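You operate a simulated robot arm through the tools that you are given. There is no shell and no other tool. Be economical: measure what you need, move in short steps, check, and stop when the job is done.

You are at the controls of a simulated two-armed robot. One attempt, no reset.

TASK
Pick up the short yellow bottle with one hand, pass it to the other hand and put it on the top sample shelf. Put the cream cup in the inside of the trough. Pull the left sample drawer open. The order is free. Set down upright: short yellow bottle, cream cup.

The check looks at the end state, three seconds after you hand in, the way a careful person would. Anything else that was tipped, shoved, dropped, spilled or broken makes it a failure.

THE ROBOT
Two 7-joint arms with fingered hands on one trunk, on a base that drives. Base frame: it is fixed to the floor where the robot stands at the start and does not move with it; the origin is under the middle of the robot, x ahead of it, y to its left, z up; the surface under the hand at the start is at about z = 850. Units: mm, degrees, N and s.
The left shoulder is at the start at [33, 170, 1222], the right one opposite. With the tool pointing down near the work surface each hand reaches from about 260 to 740 mm from the robot's upright axis, wherever it stands, measured 20 degrees to its own side. Places, roughly: cream cup (6x6x9 cm) [-7700, -100, 1400]; inside of the trough [-7000, 2100, 700]; left sample drawer [-1400, 1800, 700]; top sample shelf (23x40 cm) [-320, 1960, 1600]. Payload 4 kg a hand.
Tool frame (each hand has its own): the origin (TCP) lies between the finger pads and is the grasp point; the fingertips stand 26 mm ahead of it; z points along the fingers, y is the line along which they close. The gripper opens to 132 mm. The gripper's body begins 73 mm behind the TCP. The gripper is a hand of 4 fingers: y runs from the thumb to the fingers, the wrist lies at [0, 0, -224] in the tool frame, and closing takes about 1.5 s.
Orientation is told as [roll, pitch, yaw] about the base's x, y, z axes, in that order, counted from this pose: with the fingers straight down and closing along the base's y, the tool's x points along the base's -x, its y along +y and its z along -z.

THE INTERFACE
- The arms move only by the tool arm_command. It takes "left_steps", "right_steps" or both (then of equal length, played together; a hand with none holds still); each is a list of rows, each a list of 6 numbers: the shift along the tool's x, y, z in mm, then the turn, a rotation vector about the tool's x, y, z in degrees. In form: [[tx, ty, tz, ax, ay, az], ...]. A call has 1 to 20 rows; each row shifts and turns the commanded pose from where the row before left it, along the tool's axes as they then stand. "left_gripper" and "right_gripper" are, for a hand that has rows, the closure, from 0 (fully open) to 1 (shut), set as the call begins (left out, the last holds). A row lasts 0.2 s, in which the tool goes at most 50 mm and 8.6 degrees; a call with a longer step from one row to the next is refused whole, and so is a gripper value outside its range. Where a pose cannot be reached the arm comes as near as it can. A force on the tool above 40 N (or 10 N above the force at the start of the call, whichever is more), or a blocked arm, ends the call early, and 0.2 s more pass. Each finger travels about 45 mm/s and halts on what it meets, pressing with about 25 N; the grip force reading is that of the motor and also rises with nothing between the fingers. The clock runs only during rows and for 0.2 s after the last one: add rows that do not move to give the fingers time. It gives the time, the measured TCP pose, the force on the tool (base axes), the opening and the grip force at its end, in the units of the frame above (readings bear some noise), with the torque about the TCP (base axes, N m) and any sound that the robot's microphone picked up, and new pictures: "show" is both (left out), scene, wrist or none (wrist: the cameras of the hands that moved).
- Cameras (640 x 400 px; columns grow to the right, rows downward): "scene" is now at [111.2, -22.8, 1394.2]; the picture's right is [-0.25, -0.97, 0.00], its down [-0.57, 0.15, -0.81] and it looks along [0.78, -0.20, -0.59] (base axes); focal length 254 px, centre (320, 200). "left" rides on the left gripper at [-68, 2, -97] in its tool frame; the picture's right is [-0.03, -1.00, 0.00], its down [0.82, -0.02, -0.58] and it looks along [0.58, -0.01, 0.82] (tool axes); focal length 270 px, centre (320, 200). "right" rides on the right gripper at [68, 2, -97] in its tool frame; the picture's right is [-0.02, 1.00, 0.00], its down [-0.82, -0.02, -0.58] and it looks along [-0.58, -0.01, 0.82] (tool axes); focal length 270 px, centre (320, 200). There is no depth. A picture from a camera that has moved, and an enlarged one, comes with that camera's place and axes in the base frame and with its lens.
- raise_lower(by): slides the trunk up (or, below 0, down) by that many mm; the arms and the scene camera ride with it, the base frame stays. It gives what a move gives, with no picture.
- base_move(legs): drives the robot by 1 to 6 legs, each [ahead, turn to the left] in mm and degrees, along the robot's own axes; the way and the turn of a leg run together, so that a leg with both is an arc; at most 1500 mm and 180 degrees a leg. The arms and the cameras ride along, it lands a little off, and it stops where it bumps. It gives what a move gives, and a new picture of the scene camera.
- set_fingers(finger1, finger2, finger3, thumb_bend, hand): sets how far each is bent, from 0 (flat) to 1 (curled in); at 0.3 the hand is open as for a grip, at 0.7 the pads meet at the TCP. One left out holds its place. A second passes; each finger stops where it meets its share of the squeeze, and holds until it gets a number again. A gripper value or a shape takes the hand back. It gives what a move gives, with no picture; readings hold the bend of each and the force on the fingers (four entries, about 0 where the hand has none), thumb and palm.
- set_grasp(shape, hand): the hand has 4 fingers and takes this shape, open, in about a second: jaw (thumb against the fingers, like two jaws); tri (thumb and two fingers); tip (a fingertip pinch); poke (one finger out to press); point (the index stretched); flat (the hand flat); cup (the hand cupped); fist (a fist). The gripper value then closes the fingers along that shape, each until it touches; the sizes above hold for jaw. It gives what a move gives, with no picture.
- pan_tilt(pan, tilt): turns the head with the scene camera to pan (to the left, within 86 degrees either way) and tilt (down, from -29 to 69), counted from straight ahead of the robot. It gives what a move gives, and a new picture of the scene camera.
- enlarge(camera, box): a new picture of the part [left, top, right, bottom] of that camera's present view, enlarged. The clock stands still meanwhile.
- hand_in(): hands the job in; it is judged then, once.

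Go step by step. Nothing tells you exact positions but the pictures and the camera data: compare them with the known pose of the tool, close in by small moves and look again before you grip or let go. The budget is 165 turns and 260 pictures, counting those below and the enlarged ones. Unless the task says otherwise, let go and move clear before handing in.

The tools are called after ">>>" as a command line: name --argument value ..., lists and objects as JSON in quotes. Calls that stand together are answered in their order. arm_command: Moves the arms, as the interface text tells. Its arguments: {"type":"object","properties":{"left_steps":{"type":"array","items":{"type":"array","items":{"type":"number"}}},"left_gripper":{"type":"number"},"right_steps":{"type":"array","items":{"type":"array","items":{"type":"number"}}},"right_gripper":{"type":"number"},"show":{"type":"string","enum":["both","scene","wrist","none"]}},"required":[]} The other tools are called the same way: raise_lower (by) slides the trunk up or down; set_grasp (shape, hand) gives the hand a shape; set_fingers (finger1, finger2, finger3, thumb_bend, hand) moves the fingers one by one; base_move (legs) drives the base; pan_tilt (pan, tilt) turns the head that bears the scene camera; enlarge (camera, box) takes an enlarged picture of a part of a camera's view; hand_in () hands the job in.

At the start:

```text
clock: 0.0
left_position: [534.7, 99.5, 1179.0]
left_tcp_rot: [0.0, 0.0, -0.1]
left_ft_force: [0.7, 0.4, 0.6]
left_wrist_torque: [0.02, -0.02, 0.02]
left_finger_gap: 131.8
left_grip_force: 0.0
left_shape: jaw
left_bend: [0.3, 0.3, 0.3, 0.3]
left_finger forces: [0.0, 0.1, 0.1, 0.1, 0.1, 0.0]
right_position: [479.5, -348.0, 1179.3]
right_tcp_rot: [0.0, 0.1, -0.2]
right_ft_force: [-0.7, 0.6, 1.2]
right_wrist_torque: [0.0, -0.02, -0.04]
right_finger_gap: 131.8
right_grip_force: 0.1
right_shape: jaw
right_bend: [0.3, 0.3, 0.3, 0.3]
right_finger forces: [0.0, 0.0, 0.0, 0.0, 0.1, 0.1]
trunk travel left (down, up): [-450.0, 305.0]
robot x, y, heading: [1.0, -0.2, -0.3]
head pan, tilt: [-14.5, 35.8]
```

scene: 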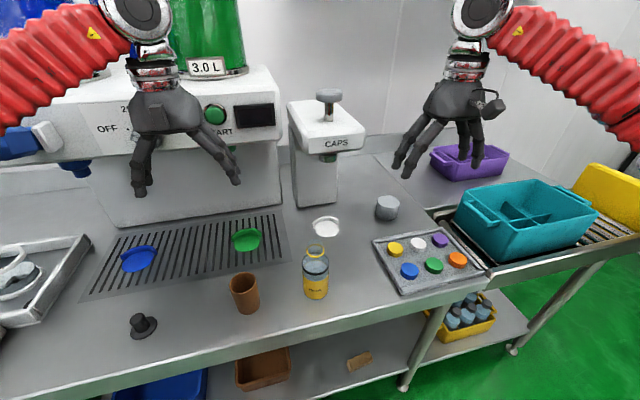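
right: 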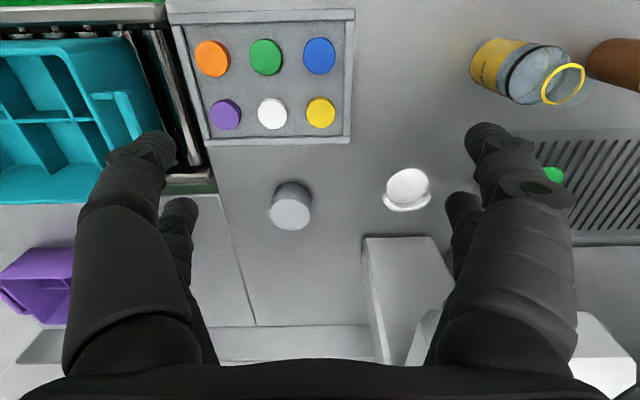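
left: 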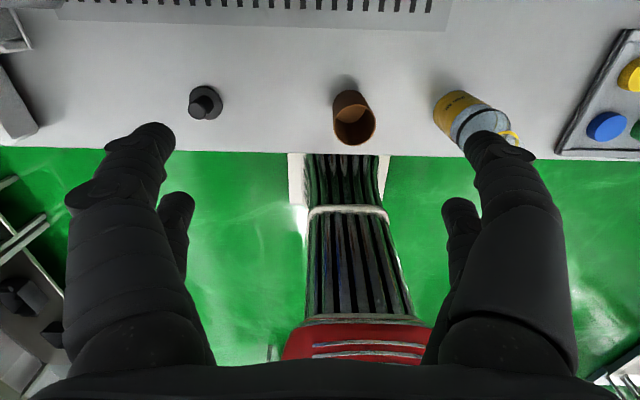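

I see a yellow-labelled bottle on the counter around [460, -100, 850]. I'll enlarge it to make sure it is the right one, and look around.

>>> enlarge --camera "scene" --box '[220, 200, 420, 325]'

>>> pan_tilt --pan 60 --tilt 20

>>> pan_tilt --pan -70 --tilt 30

```text
3.20 times, centred on (320, 262) of scene
camera zoom: at [111.2, -22.8, 1394.2], right [-0.25, -0.97, 0.0], down [-0.57, 0.15, -0.81], along [0.78, -0.2, -0.59], focal length 813 px, centre (320, 0)
```

zoom: 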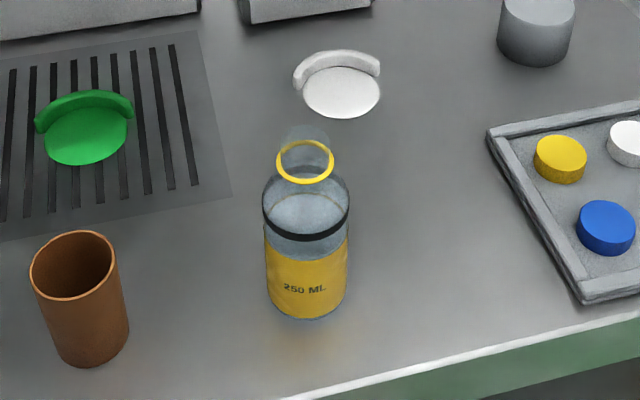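

```text
clock: 1.5
left_position: [534.5, 100.0, 1179.6]
left_tcp_rot: [0.0, 0.0, -0.1]
left_ft_force: [-1.2, -0.7, 0.6]
left_wrist_torque: [0.01, -0.03, -0.01]
left_finger_gap: 131.7
left_grip_force: 0.1
left_shape: jaw
left_bend: [0.3, 0.3, 0.3, 0.3]
left_finger forces: [0.1, 0.0, 0.0, 0.1, 0.1, 0.0]
right_position: [478.5, -347.1, 1180.3]
right_tcp_rot: [-0.1, 0.1, -0.1]
right_ft_force: [0.5, 0.6, 0.0]
right_wrist_torque: [0.06, -0.01, 0.01]
right_finger_gap: 132.1
right_grip_force: 0.0
right_shape: jaw
right_bend: [0.3, 0.3, 0.3, 0.3]
right_finger forces: [0.1, 0.1, 0.0, 0.0, 0.1, 0.0]
trunk travel left (down, up): [-450.0, 305.0]
robot x, y, heading: [-1.5, -2.4, 0.2]
head pan, tilt: [60.0, 20.0]
camera scene: at [73.1, 79.8, 1419.3], right [0.87, -0.5, 0.0], down [-0.17, -0.3, -0.94], along [0.47, 0.81, -0.34], focal length 254 px, centre (320, 200)
```

scene: 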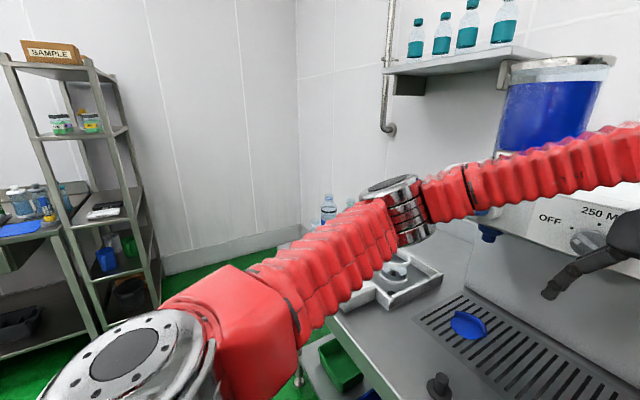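

```text
clock: 3.6
left_position: [535.8, 99.5, 1180.2]
left_tcp_rot: [0.0, -0.1, -0.1]
left_ft_force: [-0.4, -0.9, 0.2]
left_wrist_torque: [-0.01, 0.01, 0.01]
left_finger_gap: 132.1
left_grip_force: 0.0
left_shape: jaw
left_bend: [0.3, 0.3, 0.3, 0.3]
left_finger forces: [0.1, 0.0, 0.0, 0.1, 0.0, 0.0]
right_position: [479.3, -348.1, 1179.9]
right_tcp_rot: [0.0, 0.1, 0.0]
right_ft_force: [-0.1, -0.5, 0.7]
right_wrist_torque: [-0.03, -0.02, 0.0]
right_finger_gap: 131.9
right_grip_force: 0.1
right_shape: jaw
right_bend: [0.3, 0.3, 0.3, 0.3]
right_finger forces: [0.0, 0.0, 0.0, 0.0, 0.0, 0.0]
trunk travel left (down, up): [-450.0, 305.0]
robot x, y, heading: [-0.3, 1.6, -0.0]
head pan, tilt: [-70.0, 30.0]
camera scene: at [57.4, -85.8, 1403.3], right [-0.94, -0.34, 0.0], down [-0.17, 0.47, -0.87], along [0.3, -0.81, -0.5], focal length 254 px, centre (320, 200)
```

scene: 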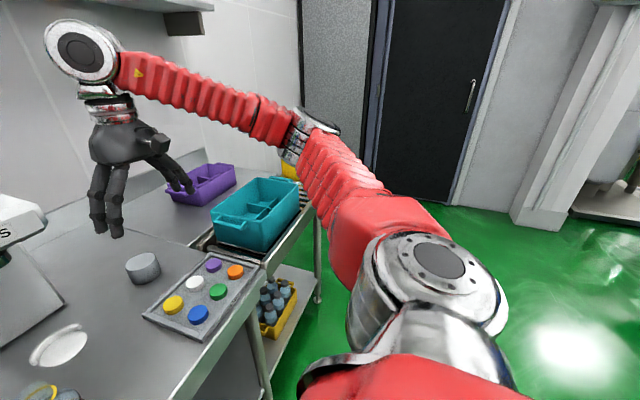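

The bottle stands near [479, -105], about 62 mm wide and 165 mm tall. Before picking it I'll look at the rack and table on the left, to plan and to check for another yellow bottle.

>>> pan_tilt --pan 84 --tilt 12

>>> enlarge --camera "scene" --box '[0, 20, 400, 270]'

```text
clock: 6.0
left_position: [535.1, 100.0, 1179.0]
left_tcp_rot: [0.0, 0.0, -0.2]
left_ft_force: [0.5, -0.4, -0.4]
left_wrist_torque: [0.02, -0.04, 0.01]
left_finger_gap: 132.0
left_grip_force: 0.1
left_shape: jaw
left_bend: [0.3, 0.3, 0.3, 0.3]
left_finger forces: [0.0, 0.0, 0.0, 0.0, 0.0, 0.0]
right_position: [480.1, -347.2, 1180.7]
right_tcp_rot: [0.0, 0.1, -0.2]
right_ft_force: [-0.6, -0.9, -0.4]
right_wrist_torque: [0.0, -0.01, 0.03]
right_finger_gap: 131.9
right_grip_force: 0.0
right_shape: jaw
right_bend: [0.3, 0.3, 0.3, 0.3]
right_finger forces: [0.1, 0.0, 0.1, 0.1, 0.0, 0.0]
trunk travel left (down, up): [-450.0, 305.0]
robot x, y, heading: [0.8, 1.6, -0.1]
head pan, tilt: [84.0, 12.0]
camera scene: at [36.2, 91.9, 1432.4], right [0.99, -0.1, 0.0], down [-0.02, -0.21, -0.98], along [0.1, 0.97, -0.21], focal length 254 px, centre (320, 200)
```

scene: 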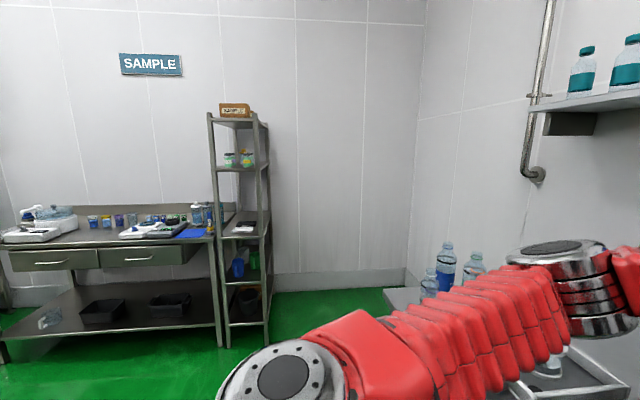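

```text
1.60 times, centred on (200, 145) of scene
camera zoom: at [36.2, 91.9, 1432.4], right [0.99, -0.1, 0.0], down [-0.02, -0.21, -0.98], along [0.1, 0.97, -0.21], focal length 406 px, centre (512, 288)
```

zoom: 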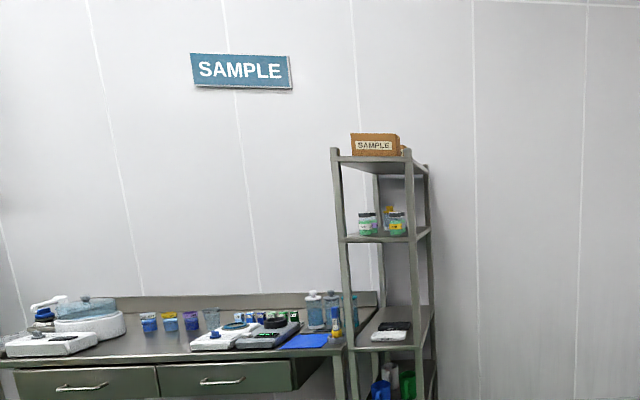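

Rack, drawers and shelf are seen on the left. Now I'll bring the right hand above the bottle, with the left moved a bit to the side.

>>> arm_command --right_steps '[[0, 48, 0, 0, 0, 0], [0, 48, 0, 0, 0, 0], [0, 48, 0, 0, 0, 0], [0, 48, 0, 0, 0, 0], [0, 48, 0, 0, 0, 0], [0, 0, 40, 0, 0, 0], [0, 0, 0, 0, 0, 0]]' --left_steps '[[0, 40, 0, 0, 0, 0], [0, 40, 0, 0, 0, 0], [0, 40, 0, 0, 0, 0], [0, 0, 0, 0, 0, 0], [0, 0, 0, 0, 0, 0], [0, 0, 0, 0, 0, 0], [0, 0, 0, 0, 0, 0]]' --show "none"

>>> pan_tilt --pan 0 --tilt 45

>>> enlarge --camera "right" --box '[0, 0, 640, 400]'

```text
clock: 7.6
left_position: [533.5, 220.5, 1182.5]
left_tcp_rot: [-0.1, 0.0, -0.1]
left_ft_force: [-1.0, 0.6, -0.9]
left_wrist_torque: [-0.03, -0.02, 0.0]
left_finger_gap: 131.8
left_grip_force: 0.0
left_shape: jaw
left_bend: [0.3, 0.3, 0.3, 0.3]
left_finger forces: [0.1, 0.1, 0.0, 0.1, 0.1, 0.0]
right_position: [480.0, -106.3, 1138.6]
right_tcp_rot: [0.0, 0.1, -0.2]
right_ft_force: [-0.2, -0.1, 0.1]
right_wrist_torque: [-0.03, -0.04, 0.02]
right_finger_gap: 132.0
right_grip_force: 0.1
right_shape: jaw
right_bend: [0.3, 0.3, 0.3, 0.3]
right_finger forces: [0.0, 0.0, 0.0, 0.0, 0.1, 0.0]
trunk travel left (down, up): [-450.0, 305.0]
robot x, y, heading: [-0.2, -2.9, 0.1]
head pan, tilt: [84.0, 12.0]
```

```text
clock: 9.2
left_position: [534.2, 220.6, 1181.4]
left_tcp_rot: [-0.1, 0.1, -0.1]
left_ft_force: [0.6, 0.0, -0.7]
left_wrist_torque: [0.01, 0.0, 0.0]
left_finger_gap: 132.0
left_grip_force: 0.1
left_shape: jaw
left_bend: [0.3, 0.3, 0.3, 0.3]
left_finger forces: [0.0, 0.0, 0.0, 0.1, 0.0, 0.1]
right_position: [481.5, -108.2, 1138.9]
right_tcp_rot: [0.0, 0.1, -0.2]
right_ft_force: [0.1, 0.0, 0.9]
right_wrist_torque: [-0.01, 0.03, 0.01]
right_finger_gap: 132.0
right_grip_force: 0.0
right_shape: jaw
right_bend: [0.3, 0.3, 0.3, 0.3]
right_finger forces: [0.0, 0.1, 0.0, 0.0, 0.1, 0.0]
trunk travel left (down, up): [-450.0, 305.0]
robot x, y, heading: [1.1, -1.2, 0.1]
head pan, tilt: [0.0, 45.0]
camera scene: at [107.8, -0.7, 1380.6], right [0.0, -1.0, 0.0], down [-0.71, 0.0, -0.71], along [0.71, 0.0, -0.71], focal length 254 px, centre (320, 200)
```

scene: 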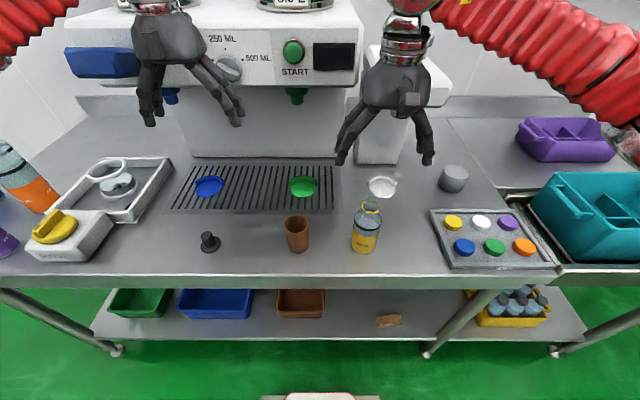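

```text
1.00 times, centred on (320, 200) of right (not enlarged: the box is as wide or as high as the picture)
camera zoom: at [413.5, -106.9, 1235.7], right [0.03, 1.0, 0.0], down [0.82, -0.02, 0.58], along [0.58, -0.02, -0.82], focal length 270 px, centre (320, 200)
```

zoom: 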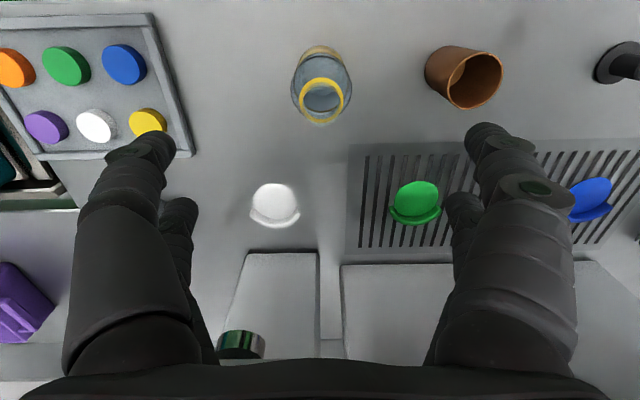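

The bottle axis is at about [481, -108], right under the right hand. I'll go down to TCP z ≈ 950 in two parts.

>>> arm_command --right_steps '[[0, 0, 45, 0, 0, 0], [0, 0, 45, 0, 0, 0], [0, 0, 30, 0, 0, 0], [0, 0, 20, 0, 0, 0], [0, 0, 0, 0, 0, 0]]' --show "both"

```text
clock: 10.3
left_position: [535.6, 222.1, 1181.9]
left_tcp_rot: [0.0, 0.0, -0.2]
left_ft_force: [0.9, 0.4, 0.0]
left_wrist_torque: [-0.02, 0.0, 0.02]
left_finger_gap: 131.9
left_grip_force: 0.2
left_shape: jaw
left_bend: [0.3, 0.3, 0.3, 0.3]
left_finger forces: [0.1, 0.0, 0.1, 0.0, 0.0, 0.1]
right_position: [478.6, -108.1, 1000.7]
right_tcp_rot: [0.0, 0.0, -0.1]
right_ft_force: [0.2, -0.5, 1.0]
right_wrist_torque: [0.02, -0.02, 0.0]
right_finger_gap: 131.8
right_grip_force: 0.0
right_shape: jaw
right_bend: [0.3, 0.3, 0.3, 0.3]
right_finger forces: [0.0, 0.0, 0.0, 0.0, 0.0, 0.0]
trunk travel left (down, up): [-450.0, 305.0]
robot x, y, heading: [0.2, 0.6, 0.2]
head pan, tilt: [0.0, 45.0]
camera scene: at [107.7, -0.8, 1380.7], right [0.0, -1.0, 0.0], down [-0.71, 0.0, -0.71], along [0.71, 0.0, -0.71], focal length 254 px, centre (320, 200)
camera right: at [410.9, -107.3, 1097.1], right [0.03, 1.0, 0.0], down [0.82, -0.02, 0.58], along [0.58, -0.02, -0.82], focal length 270 px, centre (320, 200)
```

scene: 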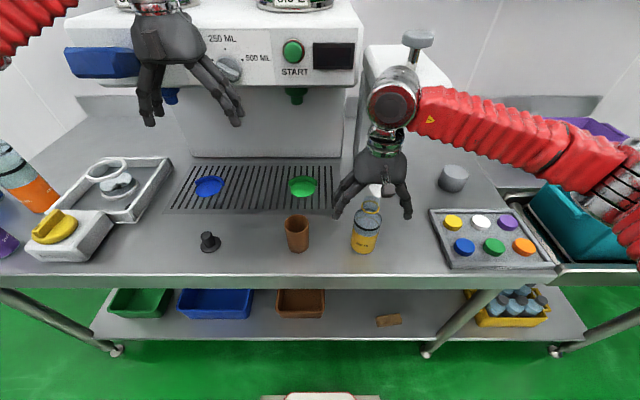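
right: 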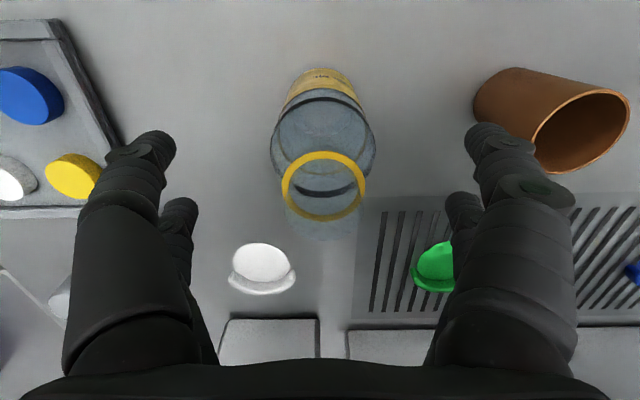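

Still aligned. Going down the last 50 mm and closing slowly.

>>> arm_command --right_steps '[[1, 0, 25, 0, 0, 0], [-2, 0, 15, 0, 0, 0], [-1, 0, 11, 0, 0, 0], [0, 0, 0, 0, 0, 0]]' --show "wrist"

>>> enlarge --camera "scene" --box '[300, 130, 460, 280]'

```text
clock: 11.3
left_position: [534.5, 221.0, 1181.8]
left_tcp_rot: [0.0, 0.0, -0.1]
left_ft_force: [1.1, -0.5, -0.5]
left_wrist_torque: [0.02, -0.01, 0.02]
left_finger_gap: 131.9
left_grip_force: 0.0
left_shape: jaw
left_bend: [0.3, 0.3, 0.3, 0.3]
left_finger forces: [0.0, 0.0, 0.0, 0.0, 0.0, 0.0]
right_position: [480.7, -107.2, 949.1]
right_tcp_rot: [0.0, 0.1, -0.1]
right_ft_force: [0.2, 0.1, -0.2]
right_wrist_torque: [-0.02, 0.01, -0.02]
right_finger_gap: 131.9
right_grip_force: 0.1
right_shape: jaw
right_bend: [0.3, 0.3, 0.3, 0.3]
right_finger forces: [0.1, 0.0, 0.0, 0.0, 0.1, 0.1]
trunk travel left (down, up): [-450.0, 305.0]
robot x, y, heading: [0.4, 1.4, 0.2]
head pan, tilt: [0.0, 45.0]
camera right: at [413.1, -106.1, 1046.4], right [0.03, 1.0, 0.0], down [0.82, -0.02, 0.58], along [0.58, -0.02, -0.82], focal length 270 px, centre (320, 200)
```

right: 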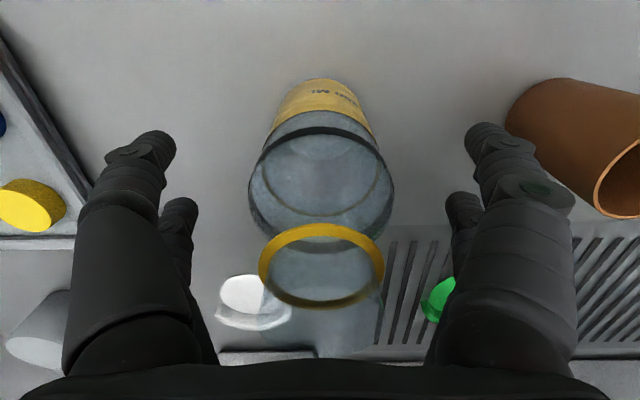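

```text
2.67 times, centred on (380, 205) of scene
camera zoom: at [107.7, -0.8, 1380.7], right [0.0, -1.0, 0.0], down [-0.71, 0.0, -0.71], along [0.71, 0.0, -0.71], focal length 677 px, centre (160, 187)
```

zoom: 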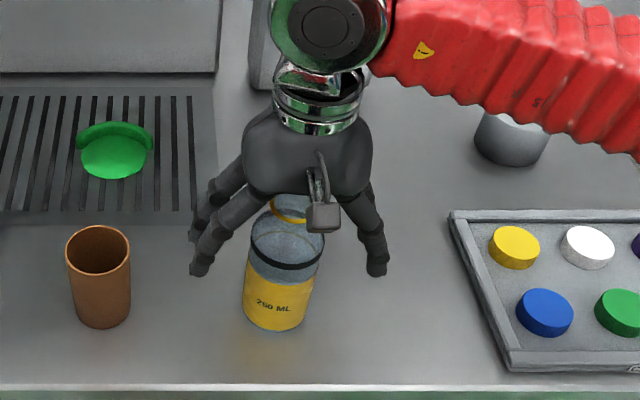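

Centred. Closing the right hand.

>>> arm_command --right_steps '[[0, 0, 0, 0, 0, 0], [0, 0, 0, 0, 0, 0], [0, 0, 0, 0, 0, 0], [0, 0, 0, 0, 0, 0], [0, 0, 0, 0, 0, 0], [0, 0, 0, 0, 0, 0], [0, 0, 0, 0, 0, 0], [0, 0, 0, 0, 0, 0], [0, 0, 0, 0, 0, 0], [0, 0, 0, 0, 0, 0]]' --right_gripper 1 --show "wrist"

>>> enlarge --camera "scene" --box '[300, 130, 460, 280]'

```text
clock: 13.6
left_position: [534.8, 221.8, 1181.6]
left_tcp_rot: [0.0, 0.1, 0.0]
left_ft_force: [0.7, 0.0, -0.1]
left_wrist_torque: [0.01, 0.01, -0.03]
left_finger_gap: 131.9
left_grip_force: 0.0
left_shape: jaw
left_bend: [0.3, 0.3, 0.3, 0.3]
left_finger forces: [0.1, 0.0, 0.1, 0.0, 0.1, 0.1]
right_position: [481.7, -107.9, 949.1]
right_tcp_rot: [0.0, 0.0, -0.1]
right_ft_force: [0.1, 0.6, -0.3]
right_wrist_torque: [-0.04, 0.01, -0.01]
right_finger_gap: 41.0
right_grip_force: 24.5
right_shape: jaw
right_bend: [0.74, 0.74, 0.74, 0.7]
right_finger forces: [24.0, 25.0, 20.9, 0.0, 22.7, 0.0]
trunk travel left (down, up): [-450.0, 305.0]
robot x, y, heading: [-0.5, -0.6, 0.1]
head pan, tilt: [0.0, 45.0]
camera right: at [413.2, -106.1, 1046.5], right [0.03, 1.0, 0.0], down [0.82, -0.02, 0.58], along [0.58, -0.02, -0.82], focal length 270 px, centre (320, 200)
```

right: 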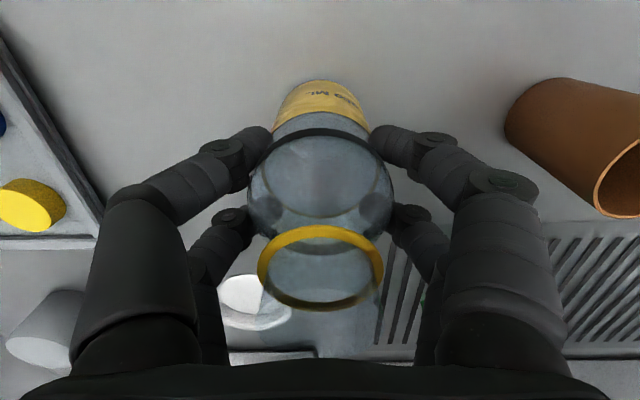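

```text
2.67 times, centred on (380, 205) of scene
camera zoom: at [107.8, -0.8, 1380.6], right [0.0, -1.0, 0.0], down [-0.71, 0.0, -0.71], along [0.71, 0.0, -0.71], focal length 677 px, centre (160, 187)
```

zoom: 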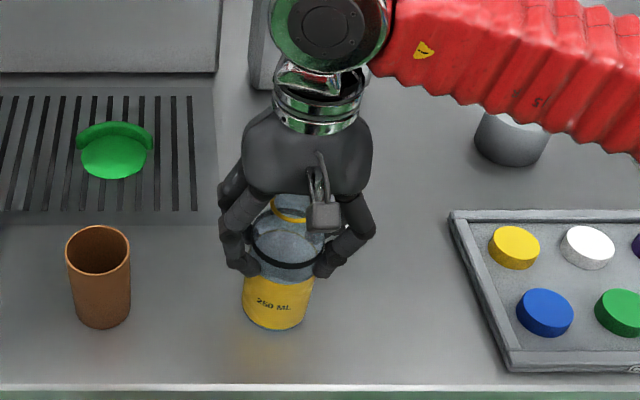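

The bottle is gripped (25 N). I'll lift it 150 mm and bring it 50 mm forward, and turn the left hand to horizontal (pitch −90, yaw −70) at the same time.

>>> arm_command --right_steps '[[0, 0, -10, 0, 0, 0], [0, 0, -20, 0, 0, 0], [0, 0, -20, 0, 0, 0], [0, 0, -20, 0, 0, 0], [0, 0, -20, 0, 0, 0], [0, 0, -20, 0, 0, 0], [0, 0, -20, 0, 0, 0], [0, 0, -20, 0, 0, 0], [-10, 0, 0, 0, 0, 0], [-10, 0, 0, 0, 0, 0], [-10, 0, 0, 0, 0, 0], [-10, 0, 0, 0, 0, 0], [-10, 0, 0, 0, 0, 0], [0, 0, 0, 0, 0, 0], [0, 0, 0, 0, 0, 0], [0, 0, 0, 0, 0, 0], [0, 0, 0, 0, 0, 0], [0, 0, 0, 0, 0, 0], [0, 0, 0, 0, 0, 0], [0, 0, 0, 0, 0, 0]]' --left_steps '[[0, 0, 0, 0, -8.2, 0], [0, 0, 0, 0, -8.2, 0], [0, 0, 0, 0, -8.2, 0], [0, 0, 0, 0, -8.2, 0], [0, 0, 0, 0, -8.2, 0], [0, 0, 0, 0, -8.2, 0], [0, 0, 0, 0, -8.2, 0], [0, 0, 0, 0, -8.2, 0], [0, 0, 0, 0, -8.2, 0], [0, 0, 0, 0, -8.1, 0], [0, 0, 0, 0, -8.1, 0], [0, 0, 0, 8.5, 0, 0], [0, 0, 0, 8.5, 0, 0], [0, 0, 0, 8.5, 0, 0], [0, 0, 0, 8.5, 0, 0], [0, 0, 0, 8.5, 0, 0], [0, 0, 0, 8.5, 0, 0], [0, 0, 0, 8.5, 0, 0], [0, 0, 0, 8.5, 0, 0], [0, 0, 0, 0, 0, 0]]' --show "both"

```text
clock: 17.8
left_position: [534.3, 220.7, 1179.9]
left_tcp_rot: [-68.2, -73.8, 0.1]
left_ft_force: [-0.2, 0.4, -0.2]
left_wrist_torque: [0.01, 0.02, 0.01]
left_finger_gap: 132.0
left_grip_force: 0.1
left_shape: jaw
left_bend: [0.3, 0.3, 0.3, 0.3]
left_finger forces: [0.0, 0.0, 0.1, 0.0, 0.0, 0.0]
left hand out of reach, approached as far as the arm can: row 10, 11
right_position: [532.4, -107.7, 1100.4]
right_tcp_rot: [0.0, 0.0, -0.1]
right_ft_force: [0.2, -0.4, -0.3]
right_wrist_torque: [0.0, 0.03, 0.0]
right_finger_gap: 41.0
right_grip_force: 25.1
right_shape: jaw
right_bend: [0.74, 0.74, 0.74, 0.7]
right_finger forces: [24.9, 26.1, 21.9, 0.1, 23.6, 0.0]
trunk travel left (down, up): [-450.0, 305.0]
robot x, y, heading: [3.1, 1.8, -0.1]
head pan, tilt: [0.0, 45.0]
camera scene: at [106.9, -0.7, 1380.7], right [0.0, -1.0, 0.0], down [-0.71, 0.0, -0.71], along [0.71, 0.0, -0.71], focal length 254 px, centre (320, 200)
camera right: at [463.8, -107.0, 1197.1], right [0.03, 1.0, 0.0], down [0.82, -0.02, 0.58], along [0.58, -0.02, -0.82], focal length 270 px, centre (320, 200)
camera left: at [520.6, 311.8, 1255.6], right [-0.88, -0.37, 0.28], down [-0.45, 0.53, -0.72], along [0.12, -0.76, -0.64], focal length 270 px, centre (320, 200)
```

scene: 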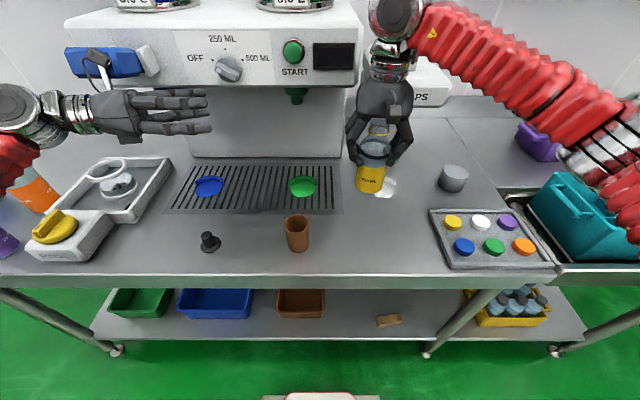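
right: 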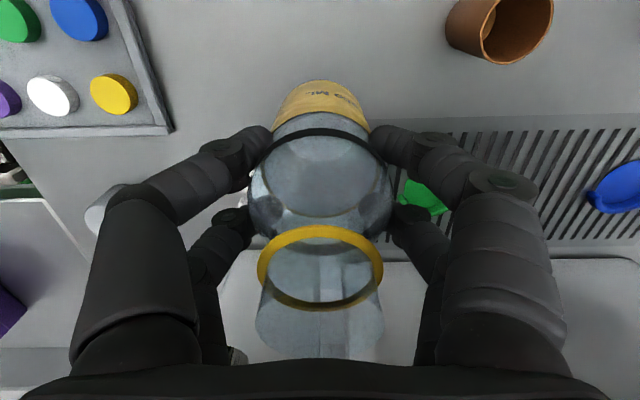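
left: 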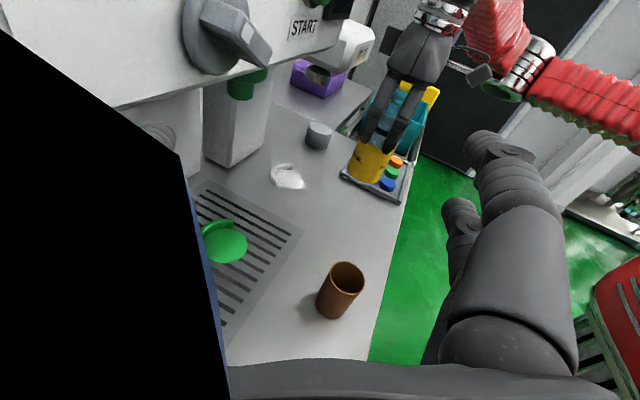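

The bottle is held well. The left hand ended 16° short and is near the blue handle of the machine, so I'll pull it back toward the robot, then correct its orientation.

>>> arm_command --left_steps '[[11, -36, -14, 0, 0, 0], [11, -36, -14, 0, 0, 0], [0, 0, 0, 0, -3, 7.5], [0, 0, 0, 0, -3, 7.5], [0, 0, 0, 0, 0, 0]]' --show "both"

```text
clock: 18.9
left_position: [453.7, 219.1, 1180.1]
left_tcp_rot: [-1.0, -89.8, -67.1]
left_ft_force: [-0.3, 0.0, -0.2]
left_wrist_torque: [0.02, -0.01, -0.03]
left_finger_gap: 131.8
left_grip_force: 0.1
left_shape: jaw
left_bend: [0.3, 0.3, 0.3, 0.3]
left_finger forces: [0.0, 0.0, 0.1, 0.1, 0.0, 0.0]
right_position: [532.2, -107.7, 1099.1]
right_tcp_rot: [0.0, 0.0, 0.0]
right_ft_force: [-0.3, 0.0, -0.3]
right_wrist_torque: [0.01, -0.01, -0.05]
right_finger_gap: 40.8
right_grip_force: 24.9
right_shape: jaw
right_bend: [0.74, 0.74, 0.74, 0.7]
right_finger forces: [24.9, 26.0, 22.0, 0.0, 23.5, 0.0]
trunk travel left (down, up): [-450.0, 305.0]
robot x, y, heading: [-1.1, 2.7, 0.1]
head pan, tilt: [0.0, 45.0]
camera scene: at [107.6, -0.7, 1380.7], right [0.0, -1.0, 0.0], down [-0.71, 0.0, -0.71], along [0.71, 0.0, -0.71], focal length 254 px, centre (320, 200)
camera left: at [419.5, 310.6, 1249.5], right [-0.93, -0.37, 0.03], down [-0.24, 0.53, -0.82], along [0.29, -0.76, -0.58], focal length 270 px, centre (320, 200)
```

scene: 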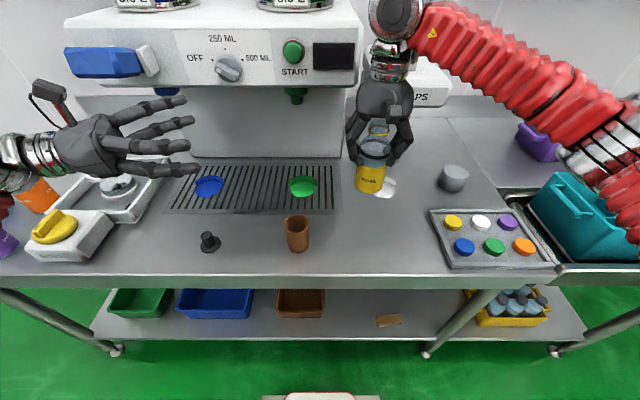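
left: 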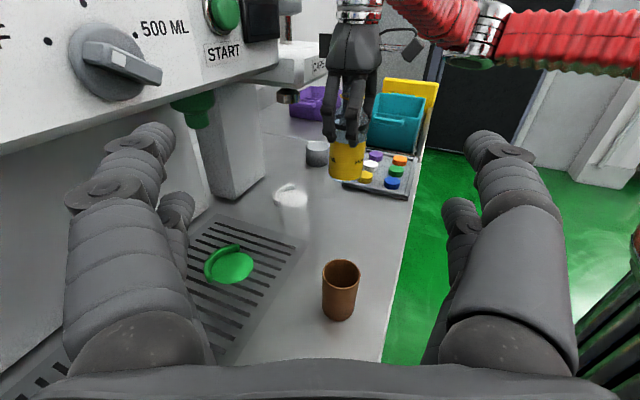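

Left hand is now horizontal. Moving it to a pre-grip pose 150 mm short of the bottle, at the height of the lower half.

>>> arm_command --left_steps '[[28, -10, 36, 0, 0, 0], [28, -10, 36, 0, 0, 0], [28, -10, 36, 0, 0, 0], [28, -10, 36, 0, 0, 0], [27, -10, 36, 0, 0, 0], [0, 0, 0, 0, 0, 0]]' --show "both"

```text
clock: 20.4
left_position: [471.5, 34.1, 1043.2]
left_tcp_rot: [-7.1, -89.9, -61.1]
left_ft_force: [0.2, 0.5, -0.2]
left_wrist_torque: [0.03, 0.01, 0.01]
left_finger_gap: 131.9
left_grip_force: 0.1
left_shape: jaw
left_bend: [0.3, 0.3, 0.3, 0.3]
left_finger forces: [0.0, 0.0, 0.1, 0.0, 0.0, 0.0]
right_position: [531.1, -108.3, 1100.5]
right_tcp_rot: [0.0, 0.0, -0.1]
right_ft_force: [-1.0, 0.3, -0.5]
right_wrist_torque: [-0.02, 0.02, -0.02]
right_finger_gap: 41.0
right_grip_force: 25.5
right_shape: jaw
right_bend: [0.74, 0.74, 0.74, 0.7]
right_finger forces: [24.8, 26.1, 21.9, 0.0, 23.6, 0.0]
trunk travel left (down, up): [-450.0, 305.0]
robot x, y, heading: [1.9, 1.8, -0.1]
head pan, tilt: [0.0, 45.0]
camera scene: at [107.3, -0.6, 1380.7], right [0.0, -1.0, 0.0], down [-0.71, 0.0, -0.71], along [0.71, 0.0, -0.71], focal length 254 px, centre (320, 200)
camera left: at [438.4, 125.7, 1111.7], right [-0.93, -0.37, 0.03], down [-0.24, 0.53, -0.82], along [0.29, -0.76, -0.58], focal length 270 px, centre (320, 200)
```

scene: 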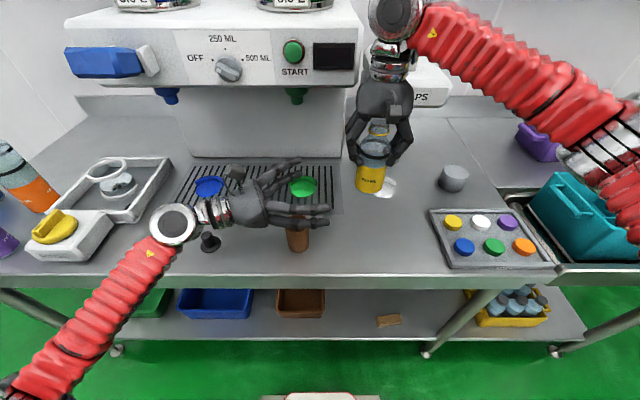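
left: 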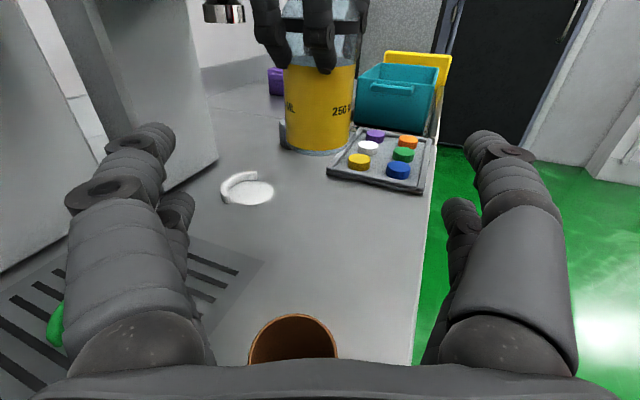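

The bottle base is at about z = 1009, the right fingertips at about 1075; the left hand at z = 1043 fits beneath. Advancing 100 mm, then looking.

>>> arm_command --left_steps '[[0, 0.5, 25, 0, 0, 0], [0, 0.5, 25, 0, 0, 0], [0, 0.5, 25, 0, 0, 0], [0, 0.5, 25, 0, 0, 0], [0, 0, 0, 0, 0, 0]]' --show "both"

>>> enlarge --camera "scene" --box '[290, 100, 450, 240]'

```text
clock: 21.6
left_position: [513.4, -60.8, 1041.6]
left_tcp_rot: [-35.6, -89.9, -32.3]
left_ft_force: [0.5, 0.0, 0.2]
left_wrist_torque: [0.0, 0.02, -0.02]
left_finger_gap: 131.9
left_grip_force: 0.1
left_shape: jaw
left_bend: [0.3, 0.3, 0.3, 0.3]
left_finger forces: [0.0, 0.0, 0.0, 0.0, 0.0, 0.0]
right_position: [532.8, -107.7, 1100.5]
right_tcp_rot: [0.0, 0.0, -0.1]
right_ft_force: [0.6, -0.1, 0.0]
right_wrist_torque: [0.01, -0.01, 0.01]
right_finger_gap: 40.8
right_grip_force: 25.0
right_shape: jaw
right_bend: [0.74, 0.74, 0.74, 0.7]
right_finger forces: [24.9, 26.1, 22.1, 0.0, 23.6, 0.0]
trunk travel left (down, up): [-450.0, 305.0]
robot x, y, heading: [2.0, -0.2, 0.0]
head pan, tilt: [0.0, 45.0]
camera scene: at [107.4, -0.6, 1380.7], right [0.0, -1.0, 0.0], down [-0.71, 0.0, -0.71], along [0.71, 0.0, -0.71], focal length 254 px, centre (320, 200)
camera left: at [480.0, 30.7, 1109.5], right [-0.93, -0.37, 0.03], down [-0.24, 0.53, -0.82], along [0.29, -0.76, -0.58], focal length 270 px, centre (320, 200)
```

scene: 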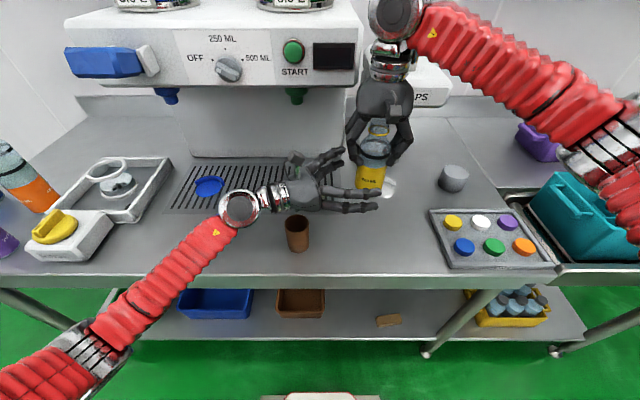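
left: 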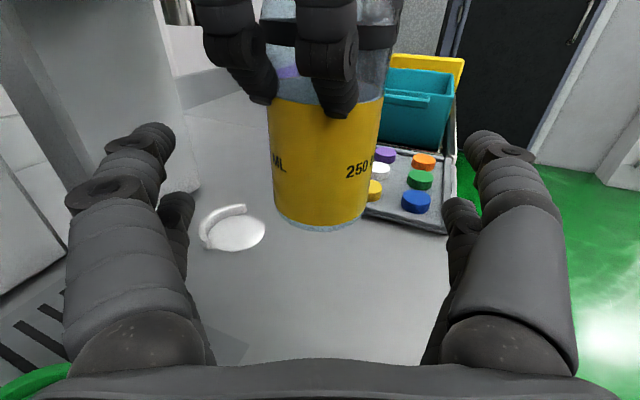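

```text
2.86 times, centred on (370, 170) of scene
camera zoom: at [107.4, -0.6, 1380.7], right [0.0, -1.0, 0.0], down [-0.71, 0.0, -0.71], along [0.71, 0.0, -0.71], focal length 726 px, centre (177, 286)
```

zoom: 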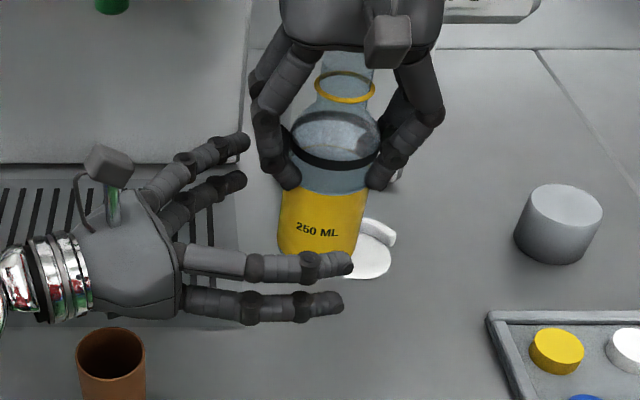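

Well aligned. Advancing the last 38 mm and 3 mm lower.

>>> arm_command --left_steps '[[1, 0, 13, 0, 0, 0], [1, 0, 13, 0, 0, 0], [0, 0, 12, 0, 0, 0], [0, 0, 0, 0, 0, 0]]' --show "wrist"

>>> enlarge --camera "scene" --box '[290, 100, 450, 240]'

```text
clock: 22.6
left_position: [529.2, -95.0, 1039.0]
left_tcp_rot: [-47.7, -89.9, -20.4]
left_ft_force: [-0.4, -0.7, 0.7]
left_wrist_torque: [0.01, 0.0, 0.01]
left_finger_gap: 131.8
left_grip_force: 0.0
left_shape: jaw
left_bend: [0.3, 0.3, 0.3, 0.3]
left_finger forces: [0.0, 0.0, 0.1, 0.0, 0.0, 0.0]
right_position: [533.1, -108.3, 1099.3]
right_tcp_rot: [-0.1, 0.0, -0.1]
right_ft_force: [-0.6, -0.1, 0.1]
right_wrist_torque: [0.04, -0.01, -0.06]
right_finger_gap: 40.9
right_grip_force: 24.3
right_shape: jaw
right_bend: [0.74, 0.74, 0.74, 0.7]
right_finger forces: [24.9, 25.9, 22.0, 0.0, 23.6, 0.1]
trunk travel left (down, up): [-450.0, 305.0]
robot x, y, heading: [-0.5, -3.1, 0.1]
head pan, tilt: [0.0, 45.0]
camera left: at [495.2, -3.5, 1107.5], right [-0.93, -0.37, 0.03], down [-0.24, 0.53, -0.82], along [0.29, -0.76, -0.58], focal length 270 px, centre (320, 200)
```

left: 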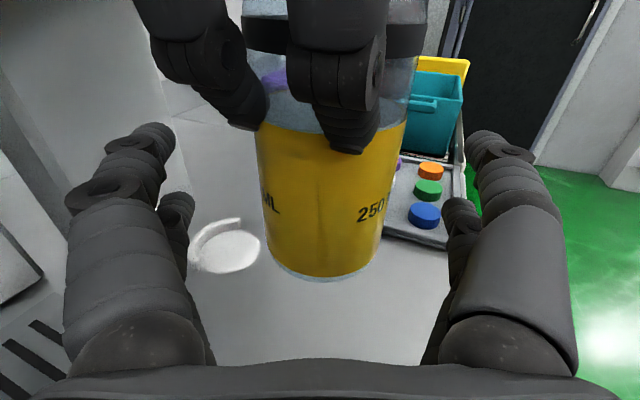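

```text
2.86 times, centred on (370, 170) of scene
camera zoom: at [107.6, -0.7, 1380.6], right [0.0, -1.0, 0.0], down [-0.71, 0.0, -0.71], along [0.71, 0.0, -0.71], focal length 726 px, centre (177, 286)
```

zoom: 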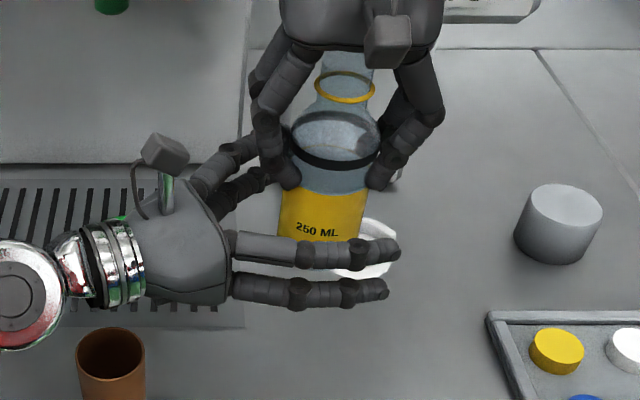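

Everything is clear. Shifting 3 mm sideways for centring and closing the left hand.

>>> arm_command --left_steps '[[0, -3, 0, 0, 0, 0], [0, 0, 0, 0, 0, 0], [0, 0, 0, 0, 0, 0], [0, 0, 0, 0, 0, 0], [0, 0, 0, 0, 0, 0], [0, 0, 0, 0, 0, 0], [0, 0, 0, 0, 0, 0], [0, 0, 0, 0, 0, 0], [0, 0, 0, 0, 0, 0], [0, 0, 0, 0, 0, 0]]' --left_gripper 1 --show "wrist"

>>> enlarge --camera "scene" --box '[290, 100, 450, 240]'

```text
clock: 24.8
left_position: [525.6, -95.8, 1038.5]
left_tcp_rot: [-43.6, -90.0, -24.6]
left_ft_force: [1.4, -5.3, 0.1]
left_wrist_torque: [0.02, 0.0, -0.15]
left_finger_gap: 50.6
left_grip_force: 25.0
left_shape: jaw
left_bend: [0.73, 0.73, 0.74, 0.7]
left_finger forces: [22.8, 22.2, 22.7, 0.0, 23.0, 0.1]
right_position: [531.1, -108.4, 1098.5]
right_tcp_rot: [0.0, 0.1, 0.0]
right_ft_force: [-1.8, 3.9, 0.3]
right_wrist_torque: [0.26, 0.08, 0.2]
right_finger_gap: 40.9
right_grip_force: 24.4
right_shape: jaw
right_bend: [0.74, 0.74, 0.74, 0.7]
right_finger forces: [28.3, 27.2, 22.6, 0.0, 22.8, 0.1]
trunk travel left (down, up): [-450.0, 305.0]
robot x, y, heading: [-0.2, 1.8, 0.1]
head pan, tilt: [0.0, 45.0]
camera left: at [492.0, -4.6, 1107.6], right [-0.93, -0.37, 0.03], down [-0.24, 0.53, -0.82], along [0.29, -0.76, -0.58], focal length 270 px, centre (320, 200)
```

left: 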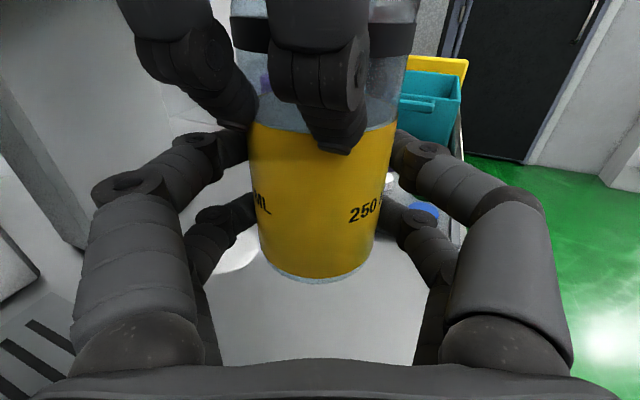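

```text
2.86 times, centred on (370, 170) of scene
camera zoom: at [107.7, -0.8, 1380.6], right [0.0, -1.0, 0.0], down [-0.71, 0.0, -0.71], along [0.71, 0.0, -0.71], focal length 726 px, centre (177, 286)
```

zoom: 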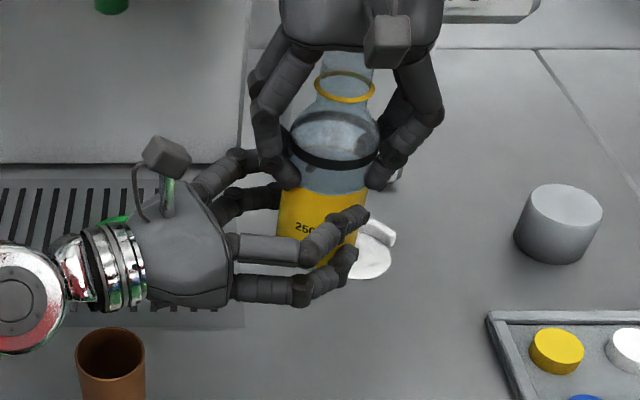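

Both hands hold the bottle firmly. Opening the right hand and withdrawing upward.

>>> arm_command --right_steps '[[0, 0, 0, 0, 0, 0], [0, 0, 0, 0, 0, 0], [0, 0, 0, 0, 0, 0], [0, 0, 0, 0, 0, 0], [0, 0, 0, 0, 0, 0], [0, 0, 0, 0, 0, 0]]' --right_gripper 0.15 --show "none"

>>> enlarge --camera "scene" --box '[290, 80, 450, 240]'

```text
clock: 26.1
left_position: [526.6, -94.8, 1039.7]
left_tcp_rot: [-41.0, -89.9, -27.1]
left_ft_force: [-0.2, -0.4, -0.2]
left_wrist_torque: [-0.02, 0.02, -0.01]
left_finger_gap: 50.6
left_grip_force: 25.6
left_shape: jaw
left_bend: [0.73, 0.73, 0.74, 0.7]
left_finger forces: [22.2, 22.1, 23.2, 0.1, 23.4, 0.1]
right_position: [532.4, -108.0, 1099.2]
right_tcp_rot: [0.0, 0.1, -0.1]
right_ft_force: [-0.2, 0.6, 0.3]
right_wrist_torque: [0.01, 0.0, -0.03]
right_finger_gap: 111.7
right_grip_force: 0.0
right_shape: jaw
right_bend: [0.54, 0.54, 0.54, 0.38]
right_finger forces: [0.0, 0.0, 0.0, 0.0, 0.1, 0.0]
trunk travel left (down, up): [-450.0, 305.0]
robot x, y, heading: [-1.8, 0.8, -0.2]
head pan, tilt: [0.0, 45.0]
```

```text
2.50 times, centred on (370, 160) of scene
camera zoom: at [107.7, -0.8, 1380.6], right [0.0, -1.0, 0.0], down [-0.71, 0.0, -0.71], along [0.71, 0.0, -0.71], focal length 635 px, centre (195, 300)
```

zoom: 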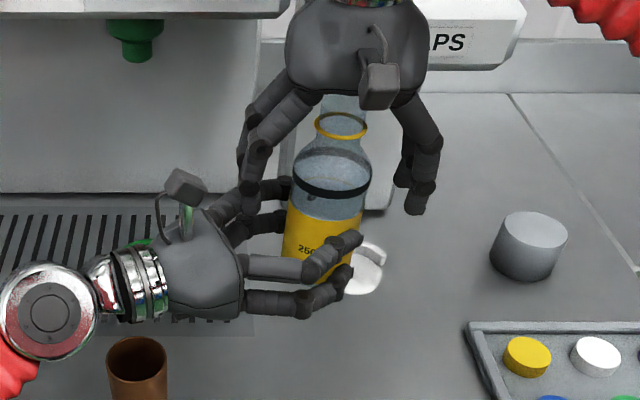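

The left hand holds the bottle alone. Raising the right hand clear.

>>> arm_command --right_steps '[[0, 0, -30, 0, 0, 0], [0, 0, -40, 0, 0, 0], [0, 0, -40, 0, 0, 0], [0, 0, -40, 0, 0, 0], [30, -30, 0, 0, 0, 0], [30, -30, 0, 0, 0, 0], [30, -30, 0, 0, 0, 0], [30, -30, 0, 0, 0, 0]]' --show "none"

>>> arm_command --left_steps '[[-14, -5, -23, 0, 0, 0], [-14, -5, -23, 0, 0, 0], [-14, -5, -23, 0, 0, 0], [-14, -5, -23, 0, 0, 0], [-14, -5, -23, 0, 0, 0], [-14, -5, -23, 0, 0, 0], [-14, -5, -23, 0, 0, 0], [-14, -5, -23, 0, 0, 0]]' --show "scene"

```text
clock: 27.9
left_position: [525.9, -95.8, 1039.7]
left_tcp_rot: [-4.6, -90.0, -63.5]
left_ft_force: [0.5, -0.8, 1.0]
left_wrist_torque: [-0.01, 0.0, -0.02]
left_finger_gap: 50.6
left_grip_force: 25.4
left_shape: jaw
left_bend: [0.73, 0.73, 0.74, 0.7]
left_finger forces: [22.3, 22.1, 23.2, 0.0, 23.4, 0.1]
right_position: [409.4, -226.6, 1250.4]
right_tcp_rot: [0.0, 0.0, 0.0]
right_ft_force: [-1.4, 0.0, -0.5]
right_wrist_torque: [-0.02, 0.04, -0.01]
right_finger_gap: 111.8
right_grip_force: 0.0
right_shape: jaw
right_bend: [0.54, 0.54, 0.54, 0.38]
right_finger forces: [0.0, 0.0, 0.1, 0.0, 0.1, 0.0]
trunk travel left (down, up): [-450.0, 305.0]
robot x, y, heading: [0.4, 1.3, -0.1]
head pan, tilt: [0.0, 45.0]
```

```text
clock: 29.8
left_position: [419.1, 61.7, 1153.1]
left_tcp_rot: [-46.6, -89.9, -21.5]
left_ft_force: [0.2, 0.3, -0.2]
left_wrist_torque: [0.05, 0.02, -0.02]
left_finger_gap: 50.7
left_grip_force: 24.8
left_shape: jaw
left_bend: [0.74, 0.74, 0.74, 0.7]
left_finger forces: [22.0, 21.9, 22.9, 0.0, 23.2, 0.1]
right_position: [410.3, -226.5, 1251.0]
right_tcp_rot: [-0.1, 0.0, -0.1]
right_ft_force: [-0.6, 0.1, 0.2]
right_wrist_torque: [0.0, 0.0, 0.0]
right_finger_gap: 112.0
right_grip_force: 0.1
right_shape: jaw
right_bend: [0.54, 0.54, 0.54, 0.38]
right_finger forces: [0.0, 0.1, 0.0, 0.1, 0.0, 0.0]
trunk travel left (down, up): [-450.0, 305.0]
robot x, y, heading: [-5.0, -0.1, -0.0]
head pan, tilt: [0.0, 45.0]
camera scene: at [106.8, -0.5, 1380.7], right [0.0, -1.0, 0.0], down [-0.71, 0.0, -0.71], along [0.71, 0.0, -0.71], focal length 254 px, centre (320, 200)
```

scene: 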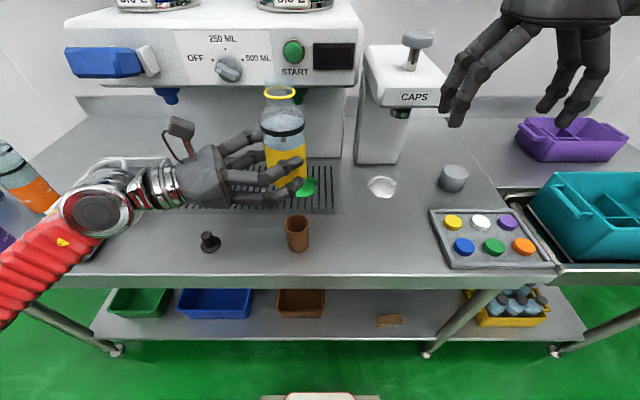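

The hand-over is done. Now back away from the counter and turn left toward the rack.

>>> base_move --legs '[[-400, 0], [0, 90]]'

>>> pan_tilt --pan 0 --tilt 5

```text
clock: 34.1
left_position: [-61.0, 245.6, 1152.2]
left_tcp_rot: [-151.1, -89.9, 110.7]
left_ft_force: [-0.3, -0.1, -0.3]
left_wrist_torque: [-0.02, -0.02, -0.01]
left_finger_gap: 50.4
left_grip_force: 25.4
left_shape: jaw
left_bend: [0.74, 0.74, 0.74, 0.7]
left_finger forces: [22.0, 21.8, 22.8, 0.0, 23.1, 0.1]
right_position: [64.6, -15.7, 1251.8]
right_tcp_rot: [0.0, -0.1, 27.4]
right_ft_force: [0.6, 1.0, 0.7]
right_wrist_torque: [-0.04, 0.0, -0.02]
right_finger_gap: 112.0
right_grip_force: 0.1
right_shape: jaw
right_bend: [0.54, 0.54, 0.54, 0.38]
right_finger forces: [0.1, 0.0, 0.1, 0.0, 0.0, 0.1]
trunk travel left (down, up): [-450.0, 305.0]
robot x, y, heading: [-394.4, -23.5, 27.7]
head pan, tilt: [0.0, 45.0]
stopped in leg 2: the robot was blocked; the commanded pose is now the measured one
camera scene: at [-301.9, 28.4, 1380.7], right [0.46, -0.89, 0.0], down [-0.63, -0.33, -0.71], along [0.63, 0.33, -0.71], focal length 254 px, centre (320, 200)
```

scene: 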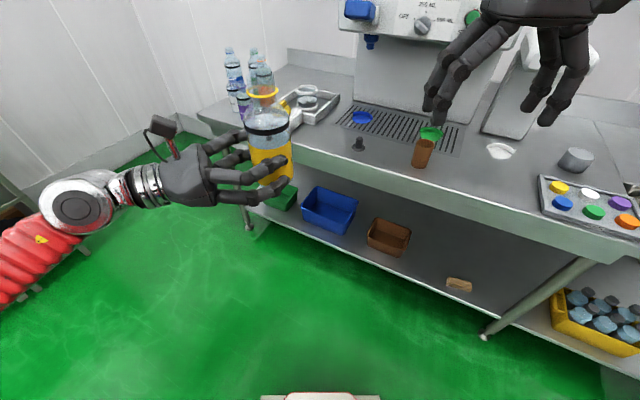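

```text
clock: 35.1
left_position: [-59.2, 244.9, 1151.7]
left_tcp_rot: [-70.1, -90.0, 29.6]
left_ft_force: [-0.3, -0.1, 0.4]
left_wrist_torque: [-0.01, 0.03, 0.04]
left_finger_gap: 50.4
left_grip_force: 25.2
left_shape: jaw
left_bend: [0.74, 0.74, 0.74, 0.7]
left_finger forces: [22.0, 21.8, 23.0, 0.1, 23.1, 0.0]
right_position: [64.8, -17.0, 1252.0]
right_tcp_rot: [0.0, 0.0, 27.4]
right_ft_force: [0.4, 0.0, 0.5]
right_wrist_torque: [0.01, 0.01, -0.01]
right_finger_gap: 112.3
right_grip_force: 0.1
right_shape: jaw
right_bend: [0.54, 0.54, 0.54, 0.38]
right_finger forces: [0.1, 0.0, 0.0, 0.0, 0.0, 0.0]
trunk travel left (down, up): [-450.0, 305.0]
robot x, y, heading: [-390.5, -26.3, 27.6]
head pan, tilt: [0.0, 5.0]
camera scene: at [-291.2, 31.1, 1443.6], right [0.46, -0.89, 0.0], down [-0.08, -0.04, -1.0], along [0.88, 0.46, -0.09], focal length 254 px, centre (320, 200)
```

scene: 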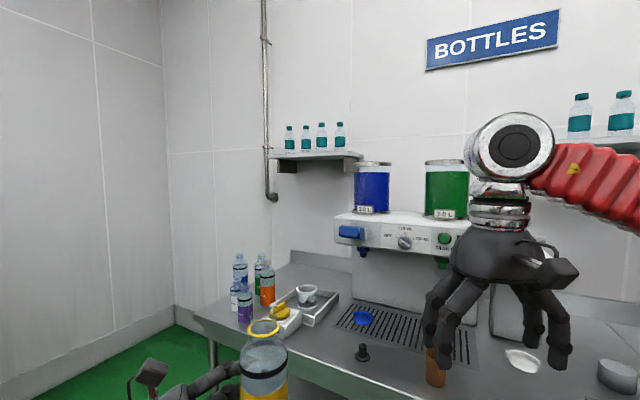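

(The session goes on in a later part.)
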